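You operate a simulated robot arm through the tools that you are given. There is no shell and no other tool. Be economical: measure what you need, move in short steps, check, and stop when the job is done.

The job below is to be done with a simulated two-armed robot. You get a single attempt, and the scene is never put back.

TASK
On the oak worktop top, fold the press cloth in half.

Only the result counts: the job must be done as asked and must still hold three seconds after the hand-in. Knocking over, shifting, dropping, spilling or breaking anything else fails it. Flat cloth is picked up by pressing the open fingertips on it (5 to 10 N) and closing them slowly along it; thin cloth reads only 2 to 8 mm in the jaws.

THE ROBOT
Two 7-joint arms with two-finger parallel grippers on one trunk, on a base that drives. Base frame: it is fixed to the floor where the robot stands at the start and does not move with it; the origin is under the middle of the robot, x ahead of it, y to its left, z up. Lengths are in mm, angles in rad, forces in N, time in s.
The left shoulder is at the start at [60, 143, 926], the right one opposite. Places, roughly: oak worktop top [700, 500, 900]. Payload 1.57 kg a hand.
Tool frame (each hand has its own): the origin (TCP) lies between the finger pads and is the grasp point; the fingertips stand 30 mm ahead of it; z points along the fingers, y is the line along which they close. Largest opening 110 mm; finger width 24, thickness 12; the body of the gripper, 48 by 112 mm, starts 78 mm behind the TCP.
Orientation is that of the tool frame in the base frame, as a unit quaternion [w, x, y, z]. With the fingers straight down and closing along the base's y, the tool's x points along the base's -x, its y along +y and its z along -z.

THE INTERFACE
- The arms move only by the tool step_arm. It takes "left_commands", "right_commands" or both (then of equal length, played together; a hand with none holds still); each is text: rows parted by semicolons, each of 7 numbers parted by spaces: the shift along the tool's x, y, z in units of 50 mm (1.0 is 50 mm), then the turn, a rotation vector about the tool's x, y, z in units of 5 degrees (1.0 is 5 degrees), then the finger opening in mm, from 0 to 110. In form: x y z rx ry rz grip; .... A call has 1 to 20 rows; each row shifts and turns the commanded pose from where the row before left it, along the tool's axes as they then stand. A call with a number of a shift or a turn outside -1 to 1 is refused whole. Each row takes 0.2 s and may step no farther than 50 mm and 0.15 rad from the row before; otherwise, or with a gripper value out of range, the whole call is refused. A pose out of reach is approached as far as the arm can. The call stops where the force on the tool passes 40 N (or 10 N more than at its start, if that is more) or the arm is blocked; 0.2 s more then pass. Each finger travels about 45 mm/s and halts on what it meets, pressing with about 43 N; the grip force reading is that of the motor and also rises with nothing between the fingers. The clock runs only during rows and for 0.2 s after the last one: add rows that do not move to give the fingers time. It gives the time, the measured TCP pose, the force on the tool (base axes), the opening and the grip force at its end, in the units of the frame above (readings bear some noise), and new pictures: "pictures" is both (left out), scene, wrist or none (wrist: the cameras of the hands that moved).
- Cameras (640 x 400 px; columns grow to the right, rows downward): "scene" is now at [50.6, 2.9, 1543.1]; the picture's right is [0.04, -1.00, 0.00], its down [-0.70, -0.03, -0.71] and it looks along [0.71, 0.03, -0.70] (base axes); focal length 277 px, centre (320, 200). "left" rides on the left gripper at [70, -16, -141] in its tool frame; the picture's right is [0.23, 0.97, 0.00], its down [-0.85, 0.20, -0.48] and it looks along [-0.47, 0.11, 0.88] (tool axes); focal length 222 px, centre (320, 200). "right" rides on the right gripper at [70, 16, -141] in its tool frame; the picture's right is [-0.23, 0.97, 0.00], its down [-0.86, -0.20, -0.48] and it looks along [-0.47, -0.11, 0.88] (tool axes); focal length 222 px, centre (320, 200). There is no depth. A picture from a camera that has moved, and an enlarged one, comes with that camera's place and axes in the base frame and with its lens.
- slide_trunk(by): slides the trunk up (or, below 0, down) by that many mm; the arms and the scene camera ride with it, the base frame stays. It gives what a move gives, with no picture.
- base_move(legs): drives the robot by 1 to 6 legs, each [ahead, left, turn to the left] in mm, mm and rad, along the robot's own axes; the way and the turn of a leg run together, so that a leg with both is an arc; at most 1500 mm and 3.142 rad a leg. The arms and the cameras ride along, it lands a little off, and it stops where it bumps. It gives what a move gives, and a new picture of the scene camera.
- turn_head(pan, tilt): turns the head with the scene camera to pan (to the left, within 1.501 rad either way) and tilt (down, from -0.506 to 1.204), counted from straight ahead of the robot. It gives what a move gives, and a new picture of the scene camera.
- zoom(camera, box): a new picture of the part [left, top, right, bottom] of that camera's present view, enlarged. It takes no simulated time.
- close_job(): hands the job in; it is judged then, once.

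Go step by step. Nothing tells you exact positions but the pictures and the camera data: compare them with the known pose of the tool, close in by small moves and look again before you grip or let go. The budget is 120 turns and 260 pictures, counting those below and the enlarged ones. Unless the task says otherwise, let go and move clear before handing in.

The tools are called after ">>>" as name(argument=value, ...) on one line, values as JSON. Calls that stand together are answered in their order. step_arm: Moves the arms, as the interface text tells. Its arguments: {"type":"object","properties":{"left_commands":{"type":"string"},"right_commands":{"type":"string"},"pictures":{"type":"string","enum":["both","scene","wrist","none"]}},"required":[]} The other tools are called the same way: slide_trunk (by) slides the trunk up or down; base_move (legs) drives the base; turn_head (pan, tilt) turns the head that bears the scene camera; zoom (camera, box) takes an enlarged picture of a part of a camera's view; close_job () hands the job in.

At the start:

```text
time_s: 0.0
left_ee_pos: [531.0, 212.9, 1073.2]
left_orientation: [0.0, 0.0, 1.0, 0.0]
left_wrist_force: [0.1, 0.1, 1.0]
left_gripper_width: 110.0
left_gripper_force: 0.1
right_ee_pos: [424.5, -179.7, 1102.2]
right_orientation: [0.0, 0.0, 1.0, 0.0]
right_wrist_force: [-0.1, -0.1, 1.2]
right_gripper_width: 109.9
right_gripper_force: 0.0
trunk travel left (down, up): [-525.0, 65.0]
robot x, y, heading: [1.6, -6.1, 0.004]
head pan, tilt: [0.042, 0.775]
```

scene: 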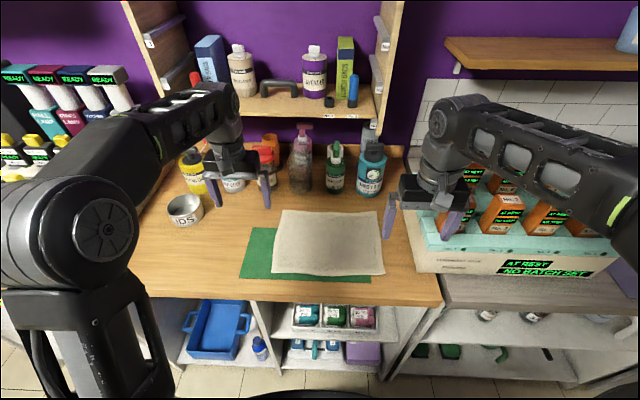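
right: 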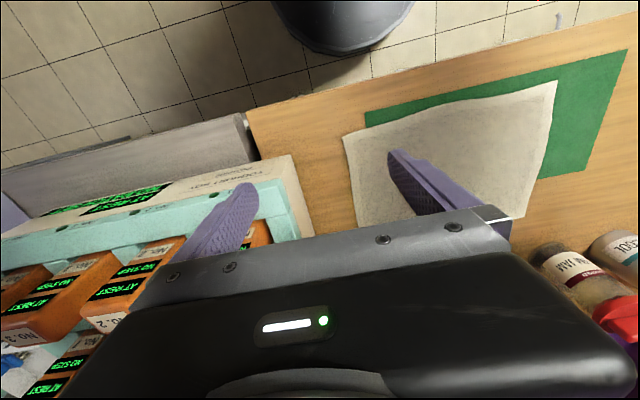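
left: 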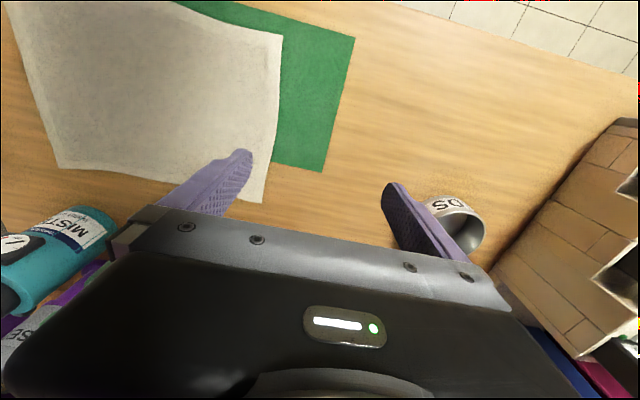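

The cream cloth lies on a green mat. Triangulating the scene and left views puts the top at z≈900, and the cloth spans x≈430–655, y≈-160–150. I'll zoom in to check its edges and what stands around it.

>>> zoom(camera="scene", box=[220, 120, 420, 320])

>>> zoom(camera="right", box=[320, 20, 640, 300])

>>> zoom(camera="left", box=[0, 0, 380, 260])

```text
2.00 times, centred on (320, 220) of scene
camera zoom: at [50.6, 2.9, 1543.1], right [0.04, -1.0, 0.0], down [-0.7, -0.03, -0.71], along [0.71, 0.03, -0.7], focal length 554 px, centre (320, 160)
```

zoom: 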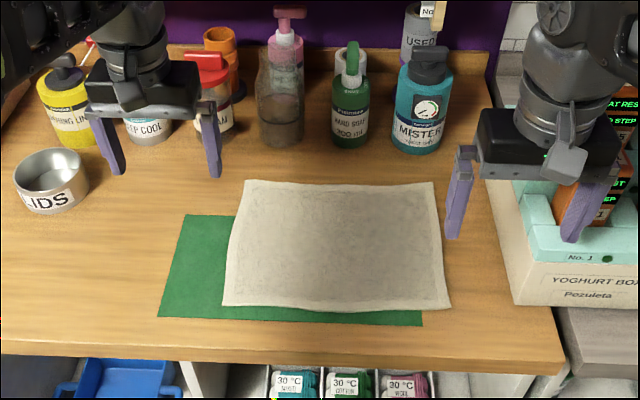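

```text
1.43 times, centred on (480, 160) of right
camera zoom: at [354.5, -164.7, 1243.0], right [0.23, 0.97, 0.0], down [0.86, -0.2, 0.48], along [0.47, -0.11, -0.88], focal length 317 px, centre (91, 257)
```

zoom: 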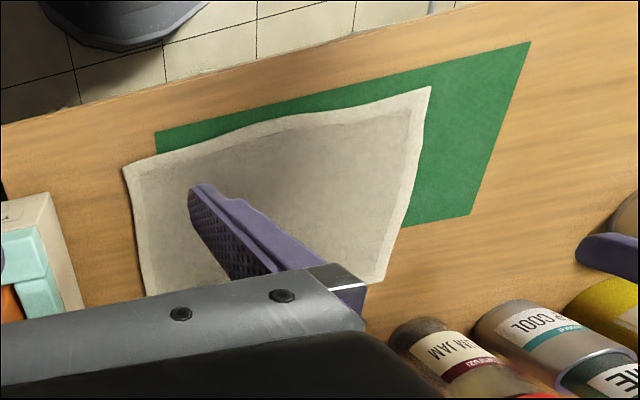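

```text
1.54 times, centred on (190, 130) of left
camera zoom: at [460.9, 197.6, 1213.9], right [-0.23, 0.97, 0.0], down [0.85, 0.2, 0.48], along [0.47, 0.11, -0.88], focal length 342 px, centre (520, 308)
```

zoom: 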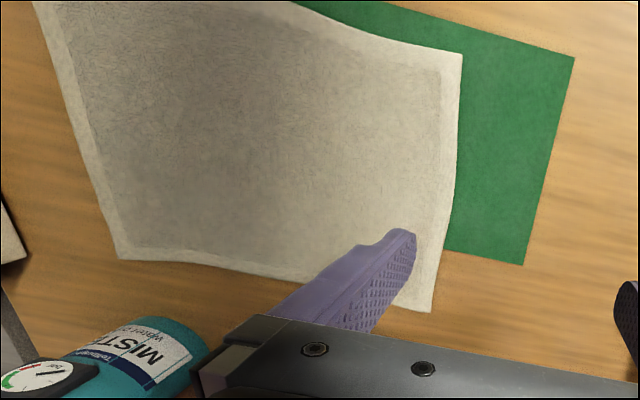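

The cloth measures about x 430–656 and y -153 to 147. I'll pinch the two far corners, which lie on bare wood clear of the mat, and fold them to the near edge. First I move both hands above those corners.

>>> step_arm(left_commands="-0.363 -0.31 0.277 0 0 0 30;-0.363 -0.31 0.277 0 0 0 30;-0.363 -0.31 0.277 0 0 0 30;-0.363 -0.31 0.277 0 0 0 30;-0.363 -0.31 0.277 0 0 0 30;-0.363 -0.31 0.277 0 0 0 30;0 0 0 0 0 0 30", right_commands="-0.735 0.182 0.373 0 0 0 30;-0.735 0.182 0.373 0 0 0 30;-0.735 0.182 0.373 0 0 0 30;-0.735 0.182 0.373 0 0 0 30;-0.735 0.182 0.373 0 0 0 30;-0.735 0.182 0.373 0 0 0 30;0 0 0 0 0 0 30")

```text
time_s: 1.6
left_ee_pos: [639.5, 119.0, 988.6]
left_orientation: [0.001, 0.0, 1.0, -0.002]
left_wrist_force: [0.2, 0.2, 0.1]
left_gripper_width: 30.0
left_gripper_force: 0.0
right_ee_pos: [644.6, -127.0, 991.1]
right_orientation: [-0.001, 0.0, 1.0, 0.001]
right_wrist_force: [-0.3, 0.5, -0.6]
right_gripper_width: 30.1
right_gripper_force: 0.1
trunk travel left (down, up): [-525.0, 65.0]
robot x, y, heading: [-0.4, -1.1, 0.002]
head pan, tilt: [0.042, 0.775]
camera scene: at [49.4, 3.0, 1543.2], right [0.04, -1.0, 0.0], down [-0.7, -0.03, -0.71], along [0.71, 0.03, -0.7], focal length 277 px, centre (320, 200)
camera right: at [574.9, -110.3, 1132.1], right [0.23, 0.97, 0.0], down [0.86, -0.2, 0.48], along [0.47, -0.11, -0.88], focal length 222 px, centre (320, 200)
camera left: at [568.9, 104.0, 1130.3], right [-0.23, 0.97, 0.0], down [0.85, 0.2, 0.48], along [0.47, 0.11, -0.88], focal length 222 px, centre (320, 200)
```

scene: 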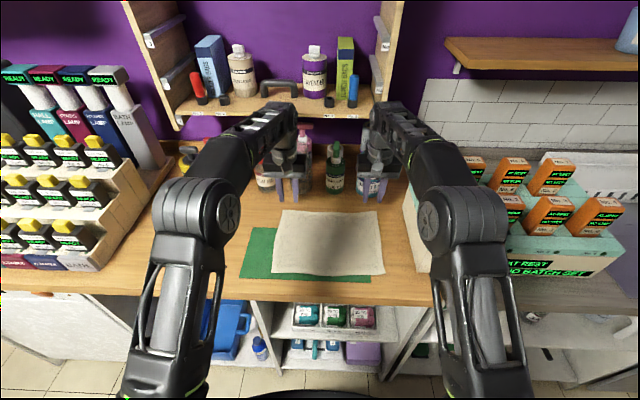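
right: 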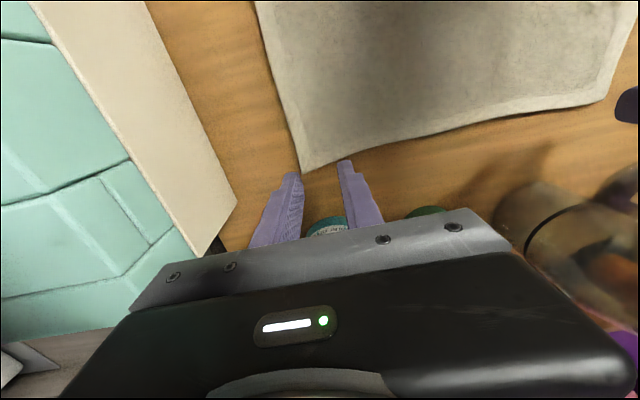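
left: 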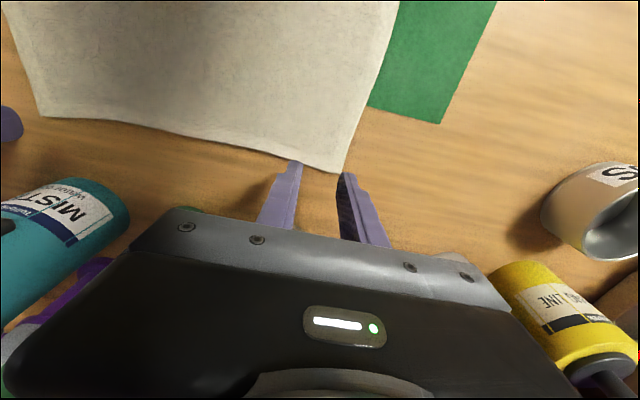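

Both hands are over the far corners, which I put at (652,149) and (660,-150). I'll shift slightly inward and descend to just above the cloth.

>>> step_arm(left_commands="0.03 0 0.35 0 0 0 30;0.03 0 0.35 0 0 0 30;0 0 0.32 0 0 0 30;0 0 0 0 0 0 30", right_commands="0.02 0.03 0.36 0 0 0 30;0 0.03 0.36 0 0 0 30;0 0 0.34 0 0 0 30;0 0 0 0 0 0 30", pictures="wrist")

```text
time_s: 2.6
left_ee_pos: [636.6, 120.4, 937.2]
left_orientation: [0.0, 0.0, 1.0, 0.0]
left_wrist_force: [-0.7, -0.9, 0.3]
left_gripper_width: 30.0
left_gripper_force: 0.1
right_ee_pos: [644.0, -124.3, 938.5]
right_orientation: [0.0, 0.0, 1.0, 0.0]
right_wrist_force: [-0.6, 0.9, -0.4]
right_gripper_width: 29.8
right_gripper_force: 0.1
trunk travel left (down, up): [-525.0, 65.0]
robot x, y, heading: [2.0, -2.6, -0.002]
head pan, tilt: [0.042, 0.775]
camera right: at [574.7, -107.2, 1078.5], right [0.23, 0.97, 0.0], down [0.86, -0.2, 0.48], along [0.47, -0.11, -0.88], focal length 222 px, centre (320, 200)
camera left: at [566.6, 104.6, 1078.7], right [-0.23, 0.97, 0.0], down [0.85, 0.2, 0.48], along [0.47, 0.11, -0.88], focal length 222 px, centre (320, 200)
```

right: 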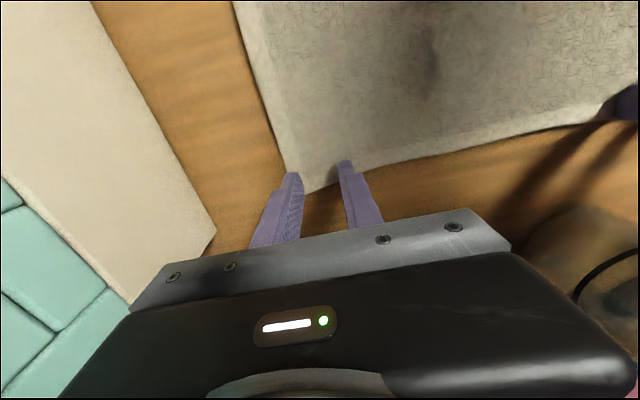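
left: 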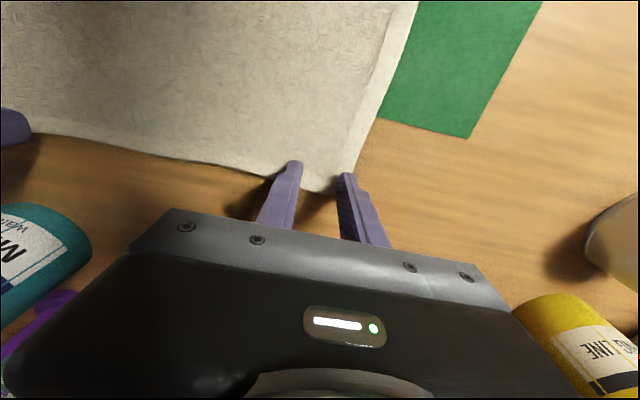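

The fingers straddle cloth at both corners. I'll press down carefully in small steps.

>>> step_arm(left_commands="0 -0.06 0.06 0 0 0 30;0 0 0.04 0 0 0 30;0 0 0 0 0 0 30", right_commands="0 0.06 0.08 0 0 0 30;0 0 0.04 0 0 0 30;0 0 0 0 0 0 30", pictures="none")

```text
time_s: 3.4
left_ee_pos: [636.4, 117.5, 934.0]
left_orientation: [0.001, 0.0, 1.0, 0.0]
left_wrist_force: [2.2, 0.8, 4.7]
left_gripper_width: 29.9
left_gripper_force: 0.0
right_ee_pos: [644.0, -120.3, 932.9]
right_orientation: [0.002, -0.001, 1.0, 0.0]
right_wrist_force: [1.4, -1.9, 7.4]
right_gripper_width: 30.1
right_gripper_force: 0.1
trunk travel left (down, up): [-525.0, 65.0]
robot x, y, heading: [5.1, -0.6, -0.001]
head pan, tilt: [0.042, 0.775]
```

Both are in contact at 5–7 N. I'll press the left a touch more and close both slowly along the cloth.

>>> step_arm(left_commands="0 0 0.03 0 0 0 30;0 0 0 0 0 0 27;0 0 0 0 0 0 24;0 0 0 0 0 0 21;0 0 0 0 0 0 18;0 0 0 0 0 0 15;0 0 0 0 0 0 12;0 0 0 0 0 0 9;0 0 0 0 0 0 6;0 0 0 0 0 0 3;0 0 0 0 0 0 0;0 0 0 0 0 0 0;0 0 0 0 0 0 0", right_commands="0 0 0 0 0 0 30;0 0 0 0 0 0 27;0 0 0 0 0 0 24;0 0 0 0 0 0 21;0 0 0 0 0 0 18;0 0 0 0 0 0 15;0 0 0 0 0 0 12;0 0 0 0 0 0 9;0 0 0 0 0 0 6;0 0 0 0 0 0 3;0 0 0 0 0 0 0;0 0 0 0 0 0 0;0 0 0 0 0 0 0", pictures="wrist")

```text
time_s: 6.2
left_ee_pos: [635.7, 116.9, 933.7]
left_orientation: [0.002, 0.0, 1.0, -0.001]
left_wrist_force: [0.6, -14.5, 16.3]
left_gripper_width: 4.4
left_gripper_force: 24.9
right_ee_pos: [642.1, -119.4, 933.5]
right_orientation: [0.001, -0.001, 1.0, 0.001]
right_wrist_force: [-0.9, 13.1, 6.4]
right_gripper_width: 4.1
right_gripper_force: 24.8
trunk travel left (down, up): [-525.0, 65.0]
robot x, y, heading: [-0.6, -1.6, -0.003]
head pan, tilt: [0.042, 0.775]
camera right: at [573.0, -103.5, 1073.9], right [0.23, 0.97, 0.0], down [0.85, -0.2, 0.48], along [0.47, -0.11, -0.88], focal length 222 px, centre (320, 200)
camera left: at [565.4, 100.5, 1074.2], right [-0.23, 0.97, 0.0], down [0.85, 0.2, 0.48], along [0.47, 0.11, -0.88], focal length 222 px, centre (320, 200)
```

right: 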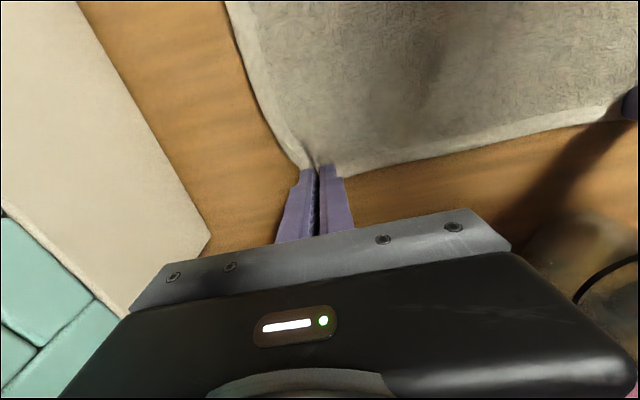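
left: 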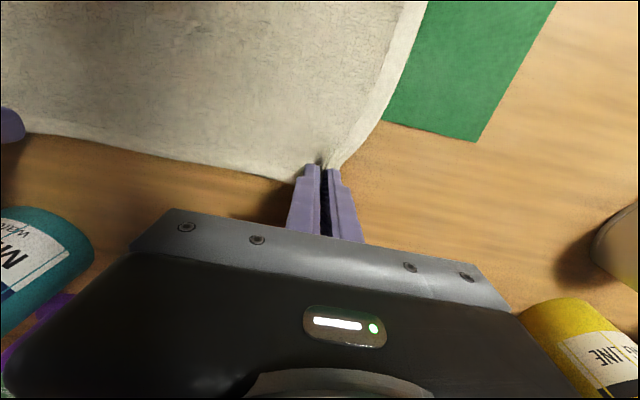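

Both corners are held (4.4 and 4.1 mm). I'll lift along the start of an arc, tilting the fingers forward so the flap comes over instead of doubling back.

>>> step_arm(left_commands="0.086 0 -0.249 0 -0.5 0 0;0.086 0 -0.249 0 -0.5 0 0;0.136 0 -0.239 0 -0.5 0 0;0.136 0 -0.239 0 -0.5 0 0;0.156 0 -0.246 0 -0.5 0 0;0.156 0 -0.246 0 -0.5 0 0;0 0 0 0 0 0 0", right_commands="0.086 0 -0.249 0 -0.5 0 0;0.086 0 -0.249 0 -0.5 0 0;0.136 0 -0.239 0 -0.5 0 0;0.136 0 -0.239 0 -0.5 0 0;0.156 0 -0.246 0 -0.5 0 0;0.156 0 -0.246 0 -0.5 0 0;0 0 0 0 0 0 0")

```text
time_s: 7.8
left_ee_pos: [591.9, 115.9, 998.9]
left_orientation: [0.131, 0.0, 0.991, 0.001]
left_wrist_force: [0.1, -14.4, 0.1]
left_gripper_width: 4.0
left_gripper_force: 25.0
right_ee_pos: [597.4, -120.2, 999.7]
right_orientation: [0.13, -0.001, 0.991, 0.001]
right_wrist_force: [-1.1, 15.1, -0.4]
right_gripper_width: 3.6
right_gripper_force: 25.3
trunk travel left (down, up): [-525.0, 65.0]
robot x, y, heading: [-0.5, -1.9, 0.005]
head pan, tilt: [0.042, 0.775]
camera scene: at [51.3, 2.9, 1543.0], right [0.04, -1.0, 0.0], down [-0.7, -0.03, -0.71], along [0.71, 0.03, -0.7], focal length 277 px, centre (320, 200)
camera right: at [495.1, -104.0, 1117.6], right [0.22, 0.97, 0.06], down [0.7, -0.2, 0.68], along [0.68, -0.11, -0.73], focal length 222 px, centre (320, 200)
camera left: at [487.6, 101.2, 1117.6], right [-0.22, 0.97, -0.06], down [0.7, 0.2, 0.68], along [0.68, 0.11, -0.73], focal length 222 px, centre (320, 200)
```

scene: 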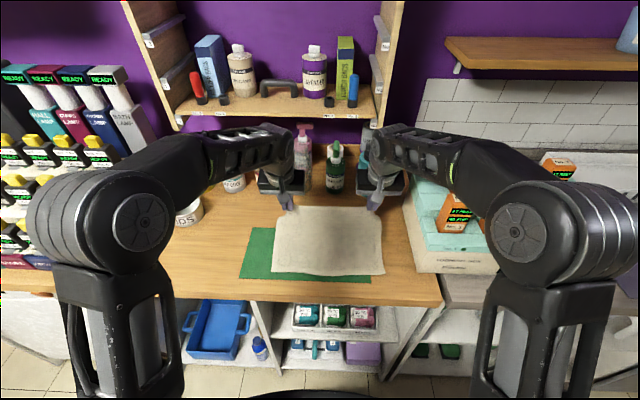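
right: 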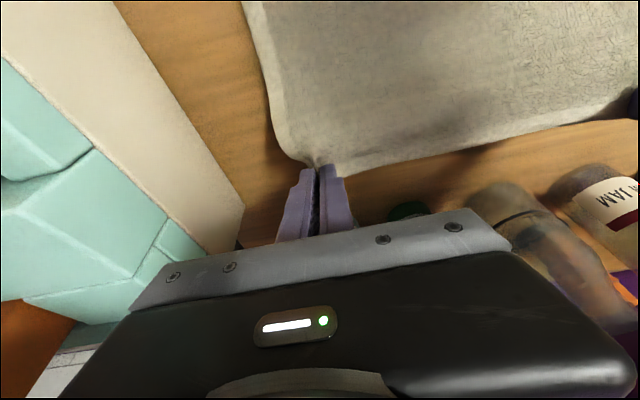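
left: 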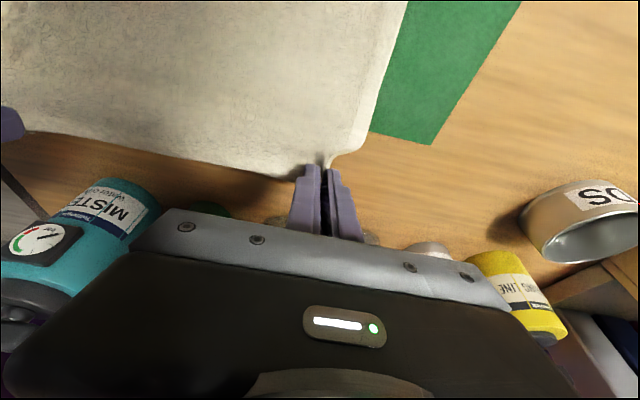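

The far edge is lifted, but the cloth is stretched at 14 N between the hands. I'll relax it inward by a few mm.

>>> step_arm(left_commands="0 -0.08 0 0 0 0 0;0 0 0 0 0 0 0", right_commands="0 0.08 0 0 0 0 0;0 0 0 0 0 0 0", pictures="none")

```text
time_s: 8.4
left_ee_pos: [591.0, 114.5, 998.7]
left_orientation: [0.13, 0.0, 0.992, 0.002]
left_wrist_force: [0.7, -6.2, 0.1]
left_gripper_width: 4.2
left_gripper_force: 25.1
right_ee_pos: [599.1, -117.4, 999.9]
right_orientation: [0.13, 0.0, 0.991, 0.0]
right_wrist_force: [0.2, 7.4, -0.4]
right_gripper_width: 3.9
right_gripper_force: 25.1
trunk travel left (down, up): [-525.0, 65.0]
robot x, y, heading: [-2.6, -1.0, -0.002]
head pan, tilt: [0.042, 0.775]
```

Tension is halved. Next I drive the base straight back 120 mm, which carries the edge over the fold line while keeping comfortable arm room.

>>> base_move(legs=[[-120, 0, 0]])

```text
time_s: 9.6
left_ee_pos: [469.0, 112.3, 1001.2]
left_orientation: [0.131, 0.001, 0.991, 0.0]
left_wrist_force: [0.0, -4.4, -0.7]
left_gripper_width: 4.2
left_gripper_force: 24.9
right_ee_pos: [477.4, -118.1, 1001.1]
right_orientation: [0.131, 0.001, 0.991, 0.0]
right_wrist_force: [-1.0, 4.7, 0.5]
right_gripper_width: 3.6
right_gripper_force: 24.1
trunk travel left (down, up): [-525.0, 65.0]
robot x, y, heading: [-118.8, 1.8, 0.0]
head pan, tilt: [0.042, 0.775]
camera scene: at [-71.3, 2.9, 1543.2], right [0.04, -1.0, 0.0], down [-0.7, -0.03, -0.72], along [0.71, 0.03, -0.7], focal length 277 px, centre (320, 200)
```

scene: 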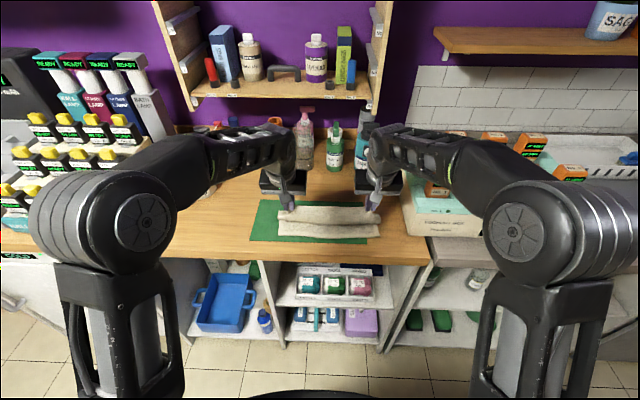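

The base is back and both grips hold. I'll zoom to see how the cloth hangs.

>>> zoom(camera="scene", box=[230, 150, 410, 260])

>>> zoom(camera="left", box=[0, 0, 640, 400])

```text
3.56 times, centred on (320, 205) of scene
camera zoom: at [-71.3, 2.9, 1543.2], right [0.04, -1.0, 0.0], down [-0.7, -0.03, -0.72], along [0.71, 0.03, -0.7], focal length 985 px, centre (320, 182)
```

zoom: 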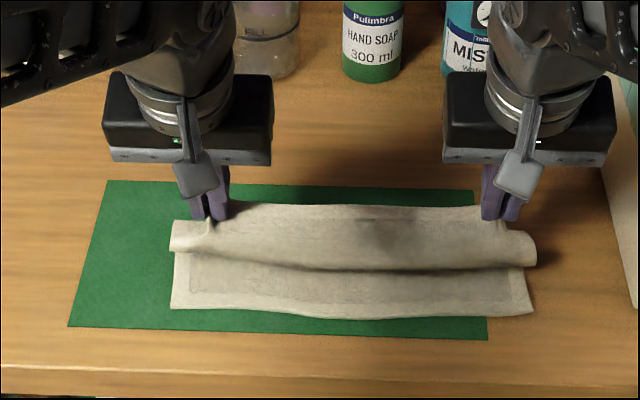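

```text
1.00 times, centred on (320, 200) of left
camera zoom: at [365.8, 96.9, 1118.6], right [-0.22, 0.97, -0.06], down [0.7, 0.2, 0.69], along [0.68, 0.11, -0.73], focal length 222 px, centre (320, 200)
```

zoom: 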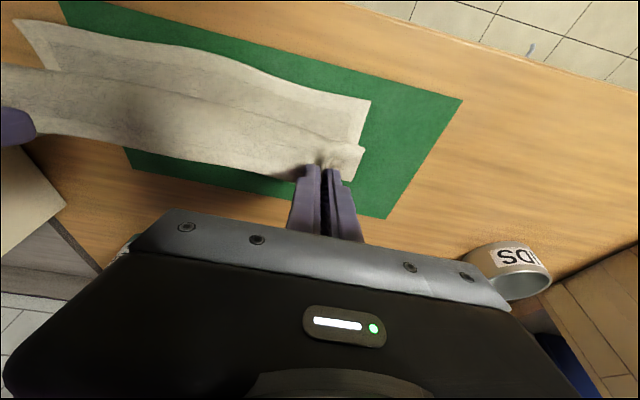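

The near edge hasn't moved, and the held edge hangs with a belly bulging toward me. I'll tilt the fingers further about their tips so the flap unrolls in the near direction.

>>> step_arm(left_commands="0.11 0 0.03 0 -1 0 0;0.11 0 0.025 0 -1 0 0;0.11 0 0.02 0 -1 0 0;0.11 0 0.015 0 -1 0 0;0.11 0 0.01 0 -1 0 0;0.11 0 0.005 0 -1 0 0;0.11 0 0 0 -1 0 0;0.11 0 -0.005 0 -1 0 0;0.11 0 -0.01 0 -1 0 0;0 0 0 0 0 0 0", right_commands="0.11 0 0.03 0 -1 0 0;0.11 0 0.025 0 -1 0 0;0.11 0 0.02 0 -1 0 0;0.11 0 0.015 0 -1 0 0;0.11 0 0.01 0 -1 0 0;0.11 0 0.005 0 -1 0 0;0.11 0 0 0 -1 0 0;0.11 0 -0.005 0 -1 0 0;0.11 0 -0.01 0 -1 0 0;0 0 0 0 0 0 0")

>>> zoom(camera="scene", box=[230, 150, 410, 260])

```text
time_s: 11.8
left_ee_pos: [433.0, 111.5, 966.4]
left_orientation: [0.501, 0.002, 0.865, -0.001]
left_wrist_force: [0.4, -3.2, -0.1]
left_gripper_width: 3.8
left_gripper_force: 25.3
right_ee_pos: [440.7, -117.1, 968.0]
right_orientation: [0.501, 0.0, 0.866, 0.0]
right_wrist_force: [-0.8, 5.0, 0.3]
right_gripper_width: 3.8
right_gripper_force: 25.3
trunk travel left (down, up): [-525.0, 65.0]
robot x, y, heading: [-121.3, -5.2, -0.0]
head pan, tilt: [0.042, 0.775]
camera scene: at [-69.7, 3.0, 1543.1], right [0.04, -1.0, 0.0], down [-0.7, -0.03, -0.71], along [0.71, 0.03, -0.7], focal length 277 px, centre (320, 200)
camera right: at [283.4, -100.6, 977.2], right [0.11, 0.97, 0.2], down [0.01, -0.2, 0.98], along [0.99, -0.11, -0.03], focal length 222 px, centre (320, 200)
camera left: at [275.6, 97.0, 977.7], right [-0.11, 0.97, -0.2], down [0.01, 0.2, 0.98], along [0.99, 0.11, -0.03], focal length 222 px, centre (320, 200)
```

scene: 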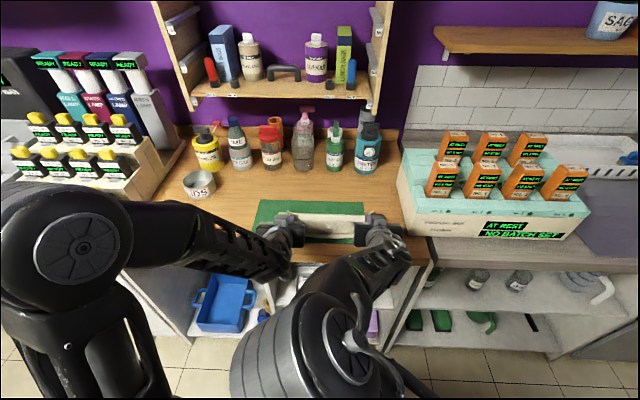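
right: 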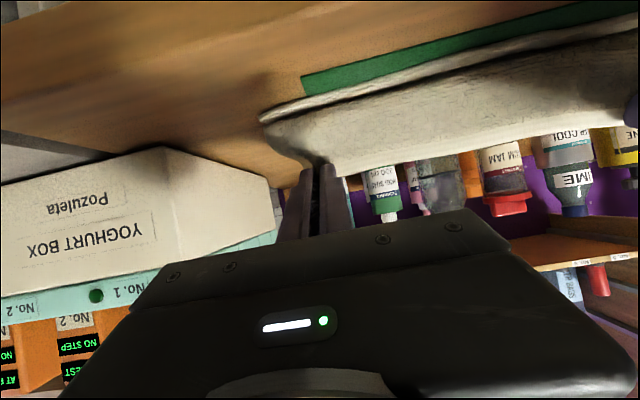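
left: 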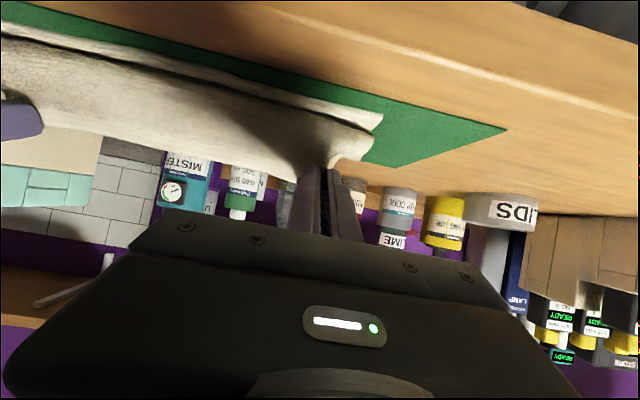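

```text
3.56 times, centred on (320, 205) of scene
camera zoom: at [-69.7, 3.0, 1543.1], right [0.04, -1.0, 0.0], down [-0.7, -0.03, -0.71], along [0.71, 0.03, -0.7], focal length 985 px, centre (320, 182)
```

zoom: 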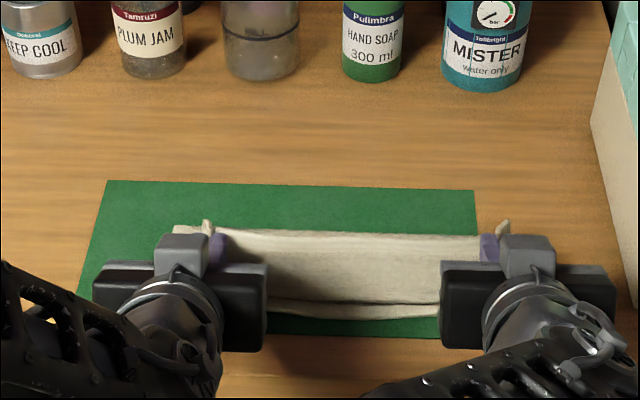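

The flap now stands up with the layers hanging properly beneath it. I'll tilt a bit more and lower onto the near half.

>>> step_arm(left_commands="0.132 0 0.03 0 -0.5 0 0;0.132 0 0.03 0 -0.5 0 0;0.132 0 0.03 0 -0.5 0 0;0.132 0 0.03 0 -0.5 0 0;0.132 0 0.03 0 -0.5 0 0;0.12 0 0.02 0 -0.5 0 0;0 0 0 0 0 0 0", right_commands="0.132 0 0.03 0 -0.5 0 0;0.132 0 0.03 0 -0.5 0 0;0.132 0 0.03 0 -0.5 0 0;0.132 0 0.03 0 -0.5 0 0;0.132 0 0.03 0 -0.5 0 0;0.13 0 0.02 0 -0.5 0 0;0 0 0 0 0 0 0", pictures="wrist")

>>> zoom(camera="scene", box=[230, 150, 410, 260])

```text
time_s: 13.4
left_ee_pos: [425.0, 112.4, 928.5]
left_orientation: [0.61, -0.001, 0.792, 0.0]
left_wrist_force: [1.0, -5.0, 3.8]
left_gripper_width: 3.7
left_gripper_force: 24.9
right_ee_pos: [432.2, -117.3, 929.9]
right_orientation: [0.61, 0.0, 0.792, 0.001]
right_wrist_force: [0.3, 5.1, 5.9]
right_gripper_width: 3.9
right_gripper_force: 24.9
trunk travel left (down, up): [-525.0, 65.0]
robot x, y, heading: [-120.7, 5.3, -0.002]
head pan, tilt: [0.042, 0.775]
camera right: at [278.1, -100.6, 897.8], right [0.06, 0.97, 0.22], down [-0.24, -0.2, 0.95], along [0.97, -0.11, 0.23], focal length 222 px, centre (320, 200)
camera left: at [270.6, 96.9, 897.6], right [-0.06, 0.97, -0.22], down [-0.24, 0.2, 0.95], along [0.97, 0.11, 0.23], focal length 222 px, centre (320, 200)
```

right: 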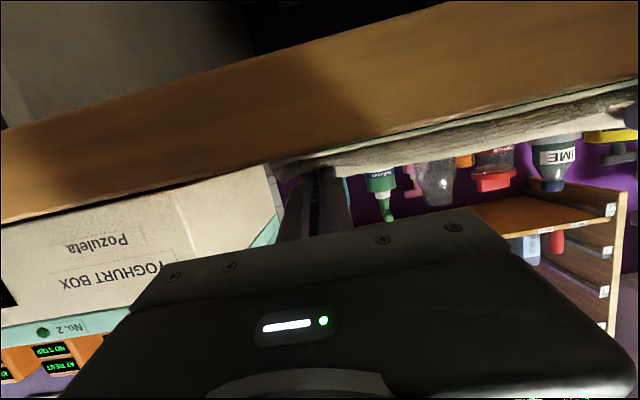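
left: 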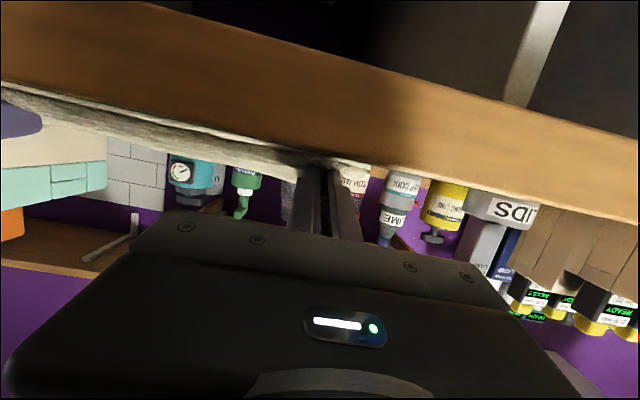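

```text
3.56 times, centred on (320, 205) of scene
camera zoom: at [-69.9, 3.0, 1543.2], right [0.04, -1.0, 0.0], down [-0.7, -0.03, -0.71], along [0.71, 0.03, -0.7], focal length 985 px, centre (320, 182)
```

zoom: 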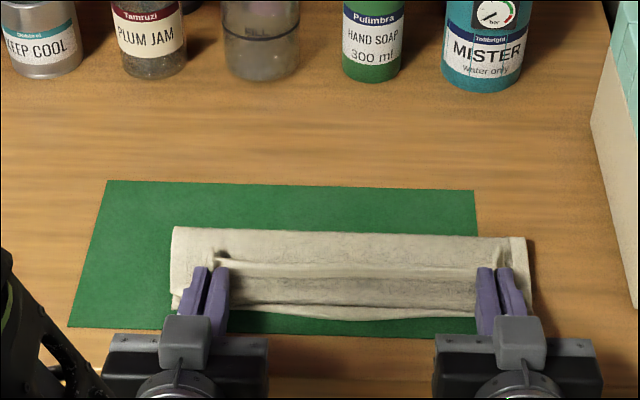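

The held edge has reached the near half and rests on it at about 5 N. I'll unload slightly and open the fingers a little, slowly.

>>> step_arm(left_commands="-0.04 0 -0.01 0 0 0 0;0 0 0 0 0 0 5;0 0 0 0 0 0 10;0 0 0 0 0 0 16;0 0 0 0 0 0 22;0 0 0 0 0 0 22;0 0 0 0 0 0 22", right_commands="-0.04 0 -0.01 0 0 0 0;0 0 0 0 0 0 5;0 0 0 0 0 0 10;0 0 0 0 0 0 16;0 0 0 0 0 0 22;0 0 0 0 0 0 22;0 0 0 0 0 0 22", pictures="none")

>>> zoom(camera="scene", box=[230, 150, 410, 260])

```text
time_s: 15.0
left_ee_pos: [425.4, 113.2, 930.5]
left_orientation: [0.609, 0.001, 0.793, -0.001]
left_wrist_force: [-0.8, 0.0, 1.0]
left_gripper_width: 20.9
left_gripper_force: 0.1
right_ee_pos: [431.4, -117.2, 930.2]
right_orientation: [0.61, 0.001, 0.793, 0.0]
right_wrist_force: [-0.1, 0.4, 1.5]
right_gripper_width: 20.6
right_gripper_force: 0.1
trunk travel left (down, up): [-525.0, 65.0]
robot x, y, heading: [-119.0, -3.6, 0.003]
head pan, tilt: [0.042, 0.775]
```

```text
3.56 times, centred on (320, 205) of scene
camera zoom: at [-69.7, 3.0, 1543.1], right [0.04, -1.0, 0.0], down [-0.7, -0.03, -0.71], along [0.71, 0.03, -0.7], focal length 985 px, centre (320, 182)
```

zoom: 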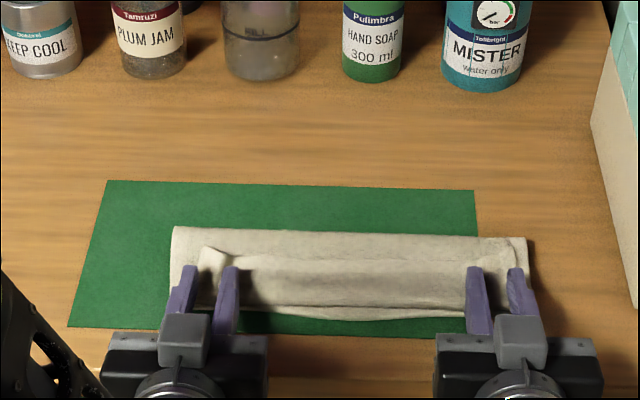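

It's released and the flap still stands up. I'll back both hands off along the fingers and look.

>>> step_arm(left_commands="0 0 -0.4 0 0 0 22;0 0 -0.5 0 0 0 22;0 0 -0.5 0 0 0 22;0 0 0 0 0 0 22;0 0 0 0 0 0 22", right_commands="0 0 -0.4 0 0 0 22;0 0 -0.5 0 0 0 22;0 0 -0.5 0 0 0 22;0 0 0 0 0 0 22;0 0 0 0 0 0 22", pictures="wrist")

>>> zoom(camera="scene", box=[230, 150, 410, 260])

```text
time_s: 16.2
left_ee_pos: [392.9, 95.1, 935.1]
left_orientation: [0.61, 0.001, 0.793, 0.0]
left_wrist_force: [0.4, -0.6, -0.3]
left_gripper_width: 22.0
left_gripper_force: 0.1
left hand out of reach, approached as far as the arm can: row 2, 3
right_ee_pos: [397.6, -103.1, 939.1]
right_orientation: [0.609, 0.0, 0.793, 0.0]
right_wrist_force: [0.9, -0.7, 0.8]
right_gripper_width: 22.1
right_gripper_force: 0.0
right hand out of reach, approached as far as the arm can: row 2, 3
trunk travel left (down, up): [-525.0, 65.0]
robot x, y, heading: [-121.0, -1.3, -0.004]
head pan, tilt: [0.042, 0.775]
camera right: at [243.5, -86.4, 906.0], right [0.06, 0.97, 0.22], down [-0.24, -0.2, 0.95], along [0.97, -0.11, 0.22], focal length 222 px, centre (320, 200)
camera left: at [239.7, 79.5, 903.9], right [-0.06, 0.97, -0.22], down [-0.24, 0.2, 0.95], along [0.97, 0.11, 0.22], focal length 222 px, centre (320, 200)
```

right: 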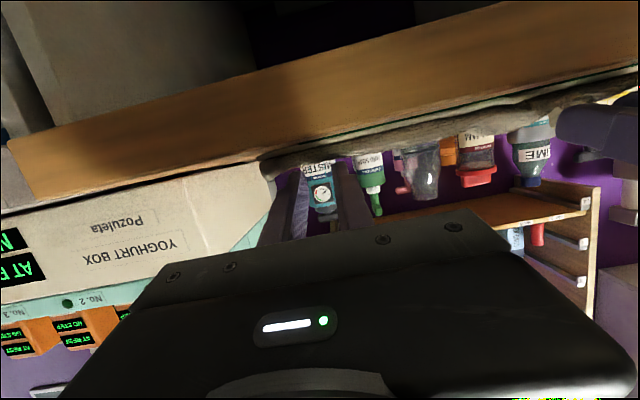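
left: 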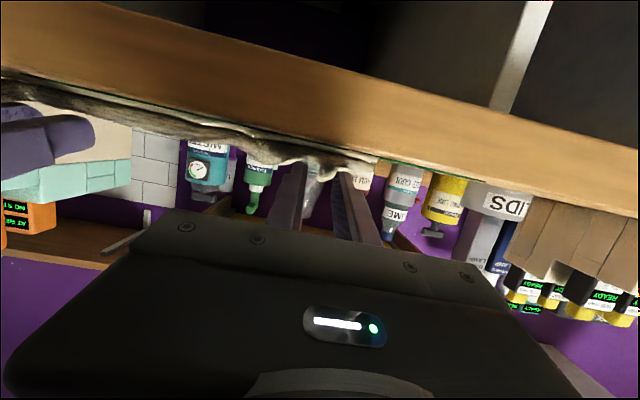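

```text
3.56 times, centred on (320, 205) of scene
camera zoom: at [-69.6, 3.0, 1543.1], right [0.04, -1.0, 0.0], down [-0.7, -0.03, -0.71], along [0.71, 0.03, -0.7], focal length 985 px, centre (320, 182)
```

zoom: 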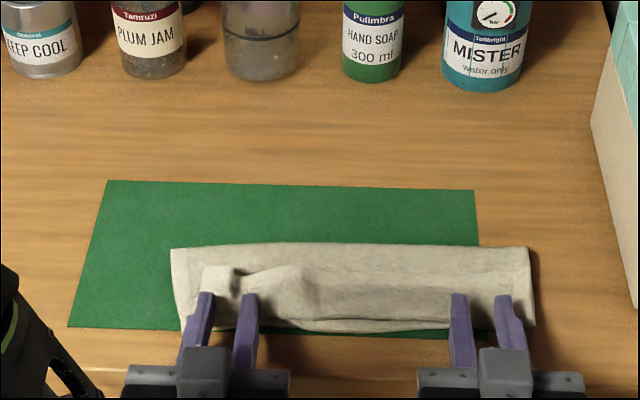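

Reach ran out and the hands drifted inward, dragging the left part a bit. I'll raise both hands straight up, clear of the cloth, and untilt them to see.

>>> step_arm(left_commands="-0.386 0 -0.104 0 0 0 22;-0.386 0 -0.104 0 0 0 22;-0.386 0 -0.104 0 0 0 22;-0.386 0 -0.104 0 0 0 22;-0.386 0 -0.104 0 0 0 22;0 0 0 0 0 0 22", right_commands="-0.386 0 -0.104 0 0 0 22;-0.386 0 -0.104 0 0 0 22;-0.386 0 -0.104 0 0 0 22;-0.386 0 -0.104 0 0 0 22;-0.386 0 -0.104 0 0 0 22;0 0 0 0 0 0 22", pictures="scene")

>>> zoom(camera="scene", box=[230, 150, 410, 260])

```text
time_s: 17.6
left_ee_pos: [405.1, 89.8, 1032.7]
left_orientation: [0.609, 0.0, 0.793, 0.0]
left_wrist_force: [1.2, 0.3, -0.5]
left_gripper_width: 22.0
left_gripper_force: 0.0
left hand out of reach, approached as far as the arm can: row 1, 2, 4
right_ee_pos: [408.5, -99.1, 1034.4]
right_orientation: [0.608, 0.001, 0.794, -0.001]
right_wrist_force: [-0.3, -1.4, 0.6]
right_gripper_width: 21.9
right_gripper_force: 0.1
right hand out of reach, approached as far as the arm can: row 1, 2
trunk travel left (down, up): [-525.0, 65.0]
robot x, y, heading: [-118.6, 5.3, -0.003]
head pan, tilt: [0.042, 0.775]
camera scene: at [-69.2, 3.4, 1543.1], right [0.04, -1.0, 0.0], down [-0.7, -0.03, -0.71], along [0.71, 0.03, -0.7], focal length 277 px, centre (320, 200)
```

scene: 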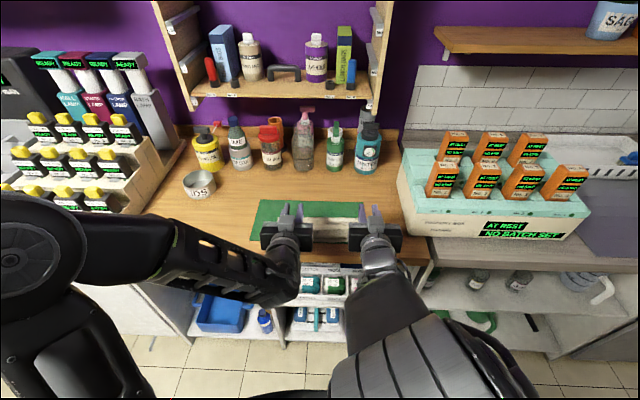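

```text
3.56 times, centred on (320, 205) of scene
camera zoom: at [-69.2, 3.4, 1543.1], right [0.04, -1.0, 0.0], down [-0.7, -0.03, -0.71], along [0.71, 0.03, -0.7], focal length 985 px, centre (320, 182)
```

zoom: 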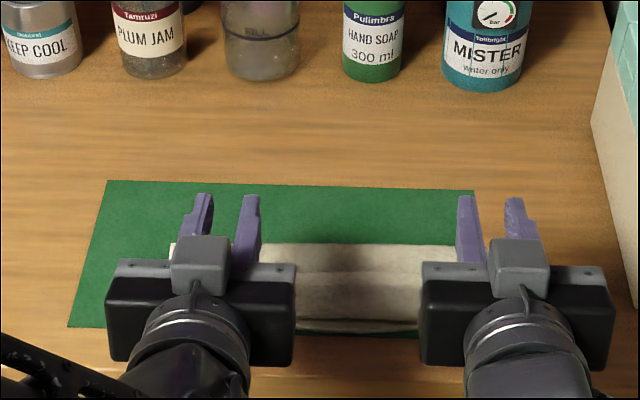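

I'll turn the hands back upright and spread them outward, to clear the view of the cloth.

>>> step_arm(left_commands="0 0.15 0 0 1 0 22;0 0.15 0 0 1 0 22;0 0.15 0 0 1 0 22;0 0.15 0 0 1 0 22;0 0.15 0 0 1 0 22;0 0.15 0 0 1 0 22;0 0.15 0 0 1 0 22;0 0.15 0 0 1 0 22;0 0.15 0 0 1 0 22;0 0.15 0 0 1 0 22;0 0.15 0 0 1 0 22;0 0.15 0 0 1 0 22;0 0.15 0 0 1 0 22;0 0.15 0 0 1 0 22;0 0.15 0 0 1 0 22;0 0 0 0 0 0 22", right_commands="0 -0.09 0 0 1 0 22;0 -0.09 0 0 1 0 22;0 -0.09 0 0 1 0 22;0 -0.09 0 0 1 0 22;0 -0.09 0 0 1 0 22;0 -0.09 0 0 1 0 22;0 -0.09 0 0 1 0 22;0 -0.09 0 0 1 0 22;0 -0.09 0 0 1 0 22;0 -0.09 0 0 1 0 22;0 -0.09 0 0 1 0 22;0 -0.09 0 0 1 0 22;0 -0.09 0 0 1 0 22;0 -0.09 0 0 1 0 22;0 -0.09 0 0 1 0 22;0 0 0 0 0 0 22")

>>> zoom(camera="scene", box=[230, 150, 410, 260])

```text
time_s: 21.0
left_ee_pos: [406.3, 202.1, 1034.0]
left_orientation: [0.0, 0.001, 1.0, 0.0]
left_wrist_force: [-1.1, -0.6, 0.9]
left_gripper_width: 22.1
left_gripper_force: 0.0
right_ee_pos: [405.5, -166.4, 1035.4]
right_orientation: [0.0, 0.001, 1.0, 0.0]
right_wrist_force: [0.0, 0.3, 0.3]
right_gripper_width: 22.1
right_gripper_force: 0.0
trunk travel left (down, up): [-525.0, 65.0]
robot x, y, heading: [-117.7, 0.6, -0.005]
head pan, tilt: [0.042, 0.775]
camera scene: at [-70.0, 3.0, 1543.1], right [0.04, -1.0, 0.0], down [-0.7, -0.03, -0.71], along [0.71, 0.03, -0.7], focal length 277 px, centre (320, 200)
camera right: at [336.2, -150.2, 1176.0], right [0.23, 0.97, 0.0], down [0.86, -0.2, 0.48], along [0.47, -0.11, -0.88], focal length 222 px, centre (320, 200)
camera left: at [336.0, 187.0, 1174.8], right [-0.23, 0.97, 0.0], down [0.86, 0.2, 0.48], along [0.47, 0.11, -0.88], focal length 222 px, centre (320, 200)
```

scene: 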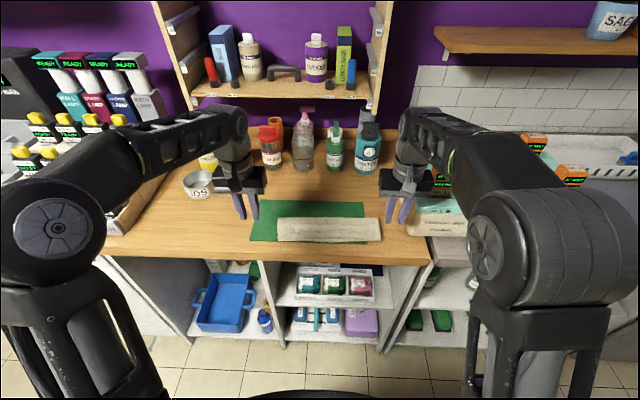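
right: 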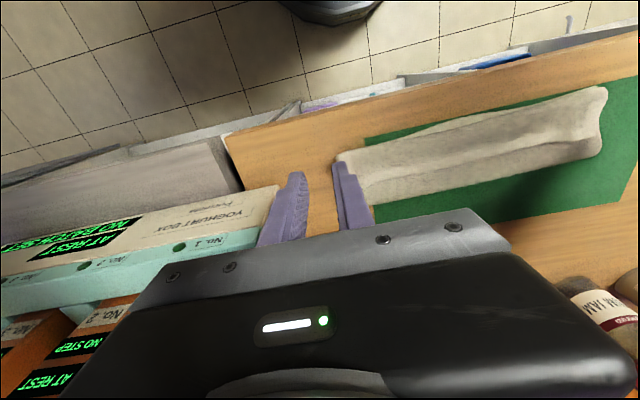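
left: 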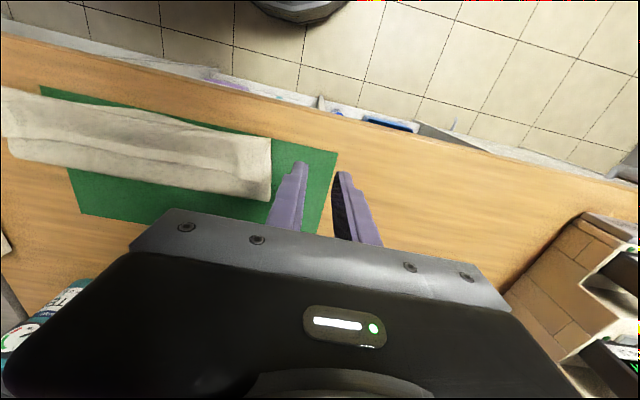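

```text
3.56 times, centred on (320, 205) of scene
camera zoom: at [-70.0, 3.0, 1543.1], right [0.04, -1.0, 0.0], down [-0.7, -0.03, -0.71], along [0.71, 0.03, -0.7], focal length 985 px, centre (320, 182)
```

zoom: 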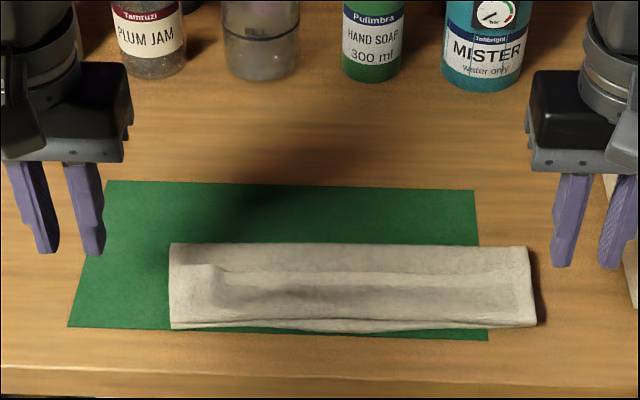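

The view is clear. I'll zoom closely to tell whether the top layer's edge lies at the near side or is folded back.

>>> zoom(camera="scene", box=[265, 205, 345, 255])

>>> zoom(camera="scene", box=[315, 205, 395, 255])

>>> zoom(camera="right", box=[330, 60, 640, 240])

>>> zoom(camera="left", box=[0, 60, 300, 240])

```text
8.00 times, centred on (305, 230) of scene
camera zoom: at [-70.0, 3.0, 1543.1], right [0.04, -1.0, 0.0], down [-0.7, -0.03, -0.71], along [0.71, 0.03, -0.7], focal length 2216 px, centre (440, -40)
```

zoom: 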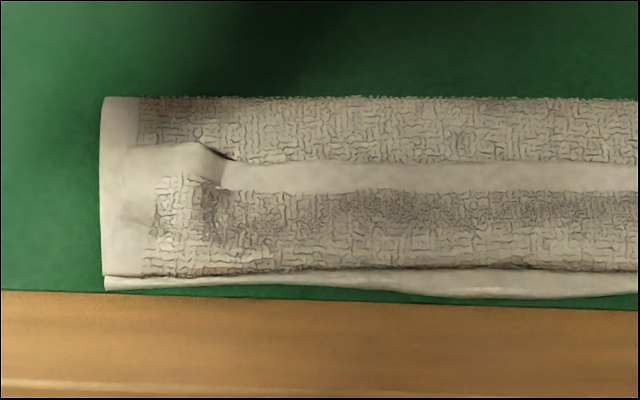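

```text
8.00 times, centred on (355, 230) of scene
camera zoom: at [-70.0, 3.0, 1543.1], right [0.04, -1.0, 0.0], down [-0.7, -0.03, -0.71], along [0.71, 0.03, -0.7], focal length 2216 px, centre (40, -40)
```

zoom: 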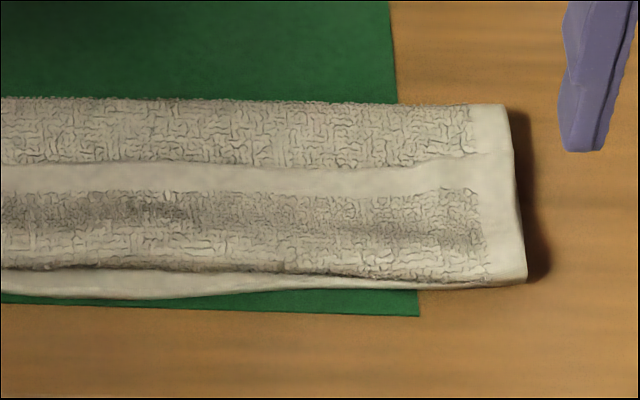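

```text
2.06 times, centred on (485, 150) of right
camera zoom: at [336.2, -150.2, 1176.0], right [0.23, 0.97, 0.0], down [0.86, -0.2, 0.48], along [0.47, -0.11, -0.88], focal length 459 px, centre (-21, 303)
```

zoom: 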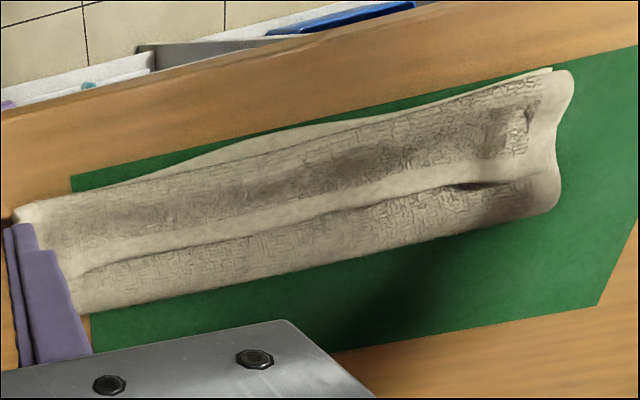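

```text
2.13 times, centred on (150, 150) of left
camera zoom: at [336.0, 187.0, 1174.8], right [-0.23, 0.97, 0.0], down [0.86, 0.2, 0.48], along [0.47, 0.11, -0.88], focal length 474 px, centre (683, 307)
```

zoom: 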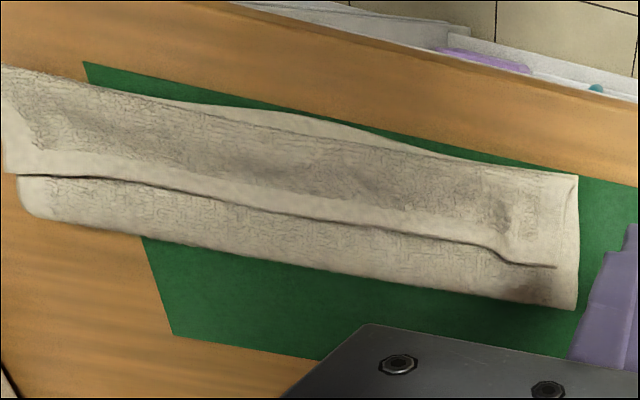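

The edge strip is folded back (a Z): lower edge x≈413, far fold ≈500, strip edge ≈468 on top. I'll reopen the cloth and refold it, so I move the hands inward and drive forward again first.

>>> step_arm(left_commands="0 -0.6 0 0 0 0 30;0 -0.6 0 0 0 0 30;0 -0.6 0 0 0 0 30;0 0 0 0 0 0 30", right_commands="0 0.36 0 0 0 0 30;0 0.36 0 0 0 0 30;0 0.36 0 0 0 0 30;0 0 0 0 0 0 30", pictures="none")

>>> base_move(legs=[[110, 0, 0]])

```text
time_s: 22.0
left_ee_pos: [406.3, 112.4, 1033.9]
left_orientation: [0.0, 0.0, 1.0, 0.0]
left_wrist_force: [0.0, -0.4, 0.3]
left_gripper_width: 29.8
left_gripper_force: 0.1
right_ee_pos: [406.1, -113.0, 1033.4]
right_orientation: [0.0, 0.0, 1.0, 0.0]
right_wrist_force: [0.1, 0.5, 0.1]
right_gripper_width: 30.1
right_gripper_force: 0.1
trunk travel left (down, up): [-525.0, 65.0]
robot x, y, heading: [-120.0, -2.4, -0.005]
head pan, tilt: [0.042, 0.775]
```

```text
time_s: 23.2
left_ee_pos: [516.0, 112.8, 1032.7]
left_orientation: [0.0, 0.001, 1.0, 0.0]
left_wrist_force: [1.0, -0.2, -0.3]
left_gripper_width: 30.2
left_gripper_force: 0.0
right_ee_pos: [516.1, -113.3, 1034.0]
right_orientation: [0.0, 0.0, 1.0, 0.0]
right_wrist_force: [-0.5, -0.6, 0.7]
right_gripper_width: 30.1
right_gripper_force: 0.1
trunk travel left (down, up): [-525.0, 65.0]
robot x, y, heading: [-10.9, -0.7, -0.007]
head pan, tilt: [0.042, 0.775]
camera scene: at [41.8, 2.8, 1543.0], right [0.04, -1.0, 0.0], down [-0.7, -0.03, -0.71], along [0.71, 0.03, -0.7], focal length 277 px, centre (320, 200)
```

scene: 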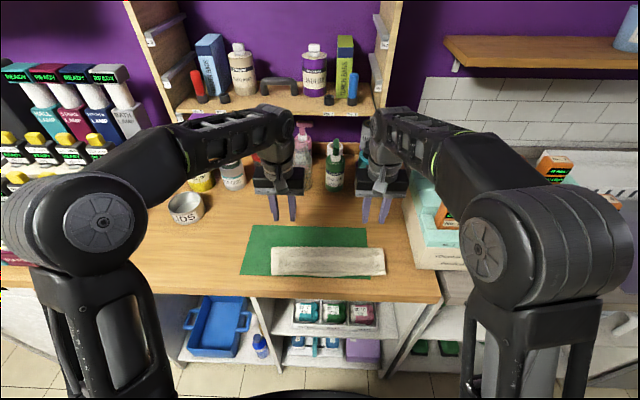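

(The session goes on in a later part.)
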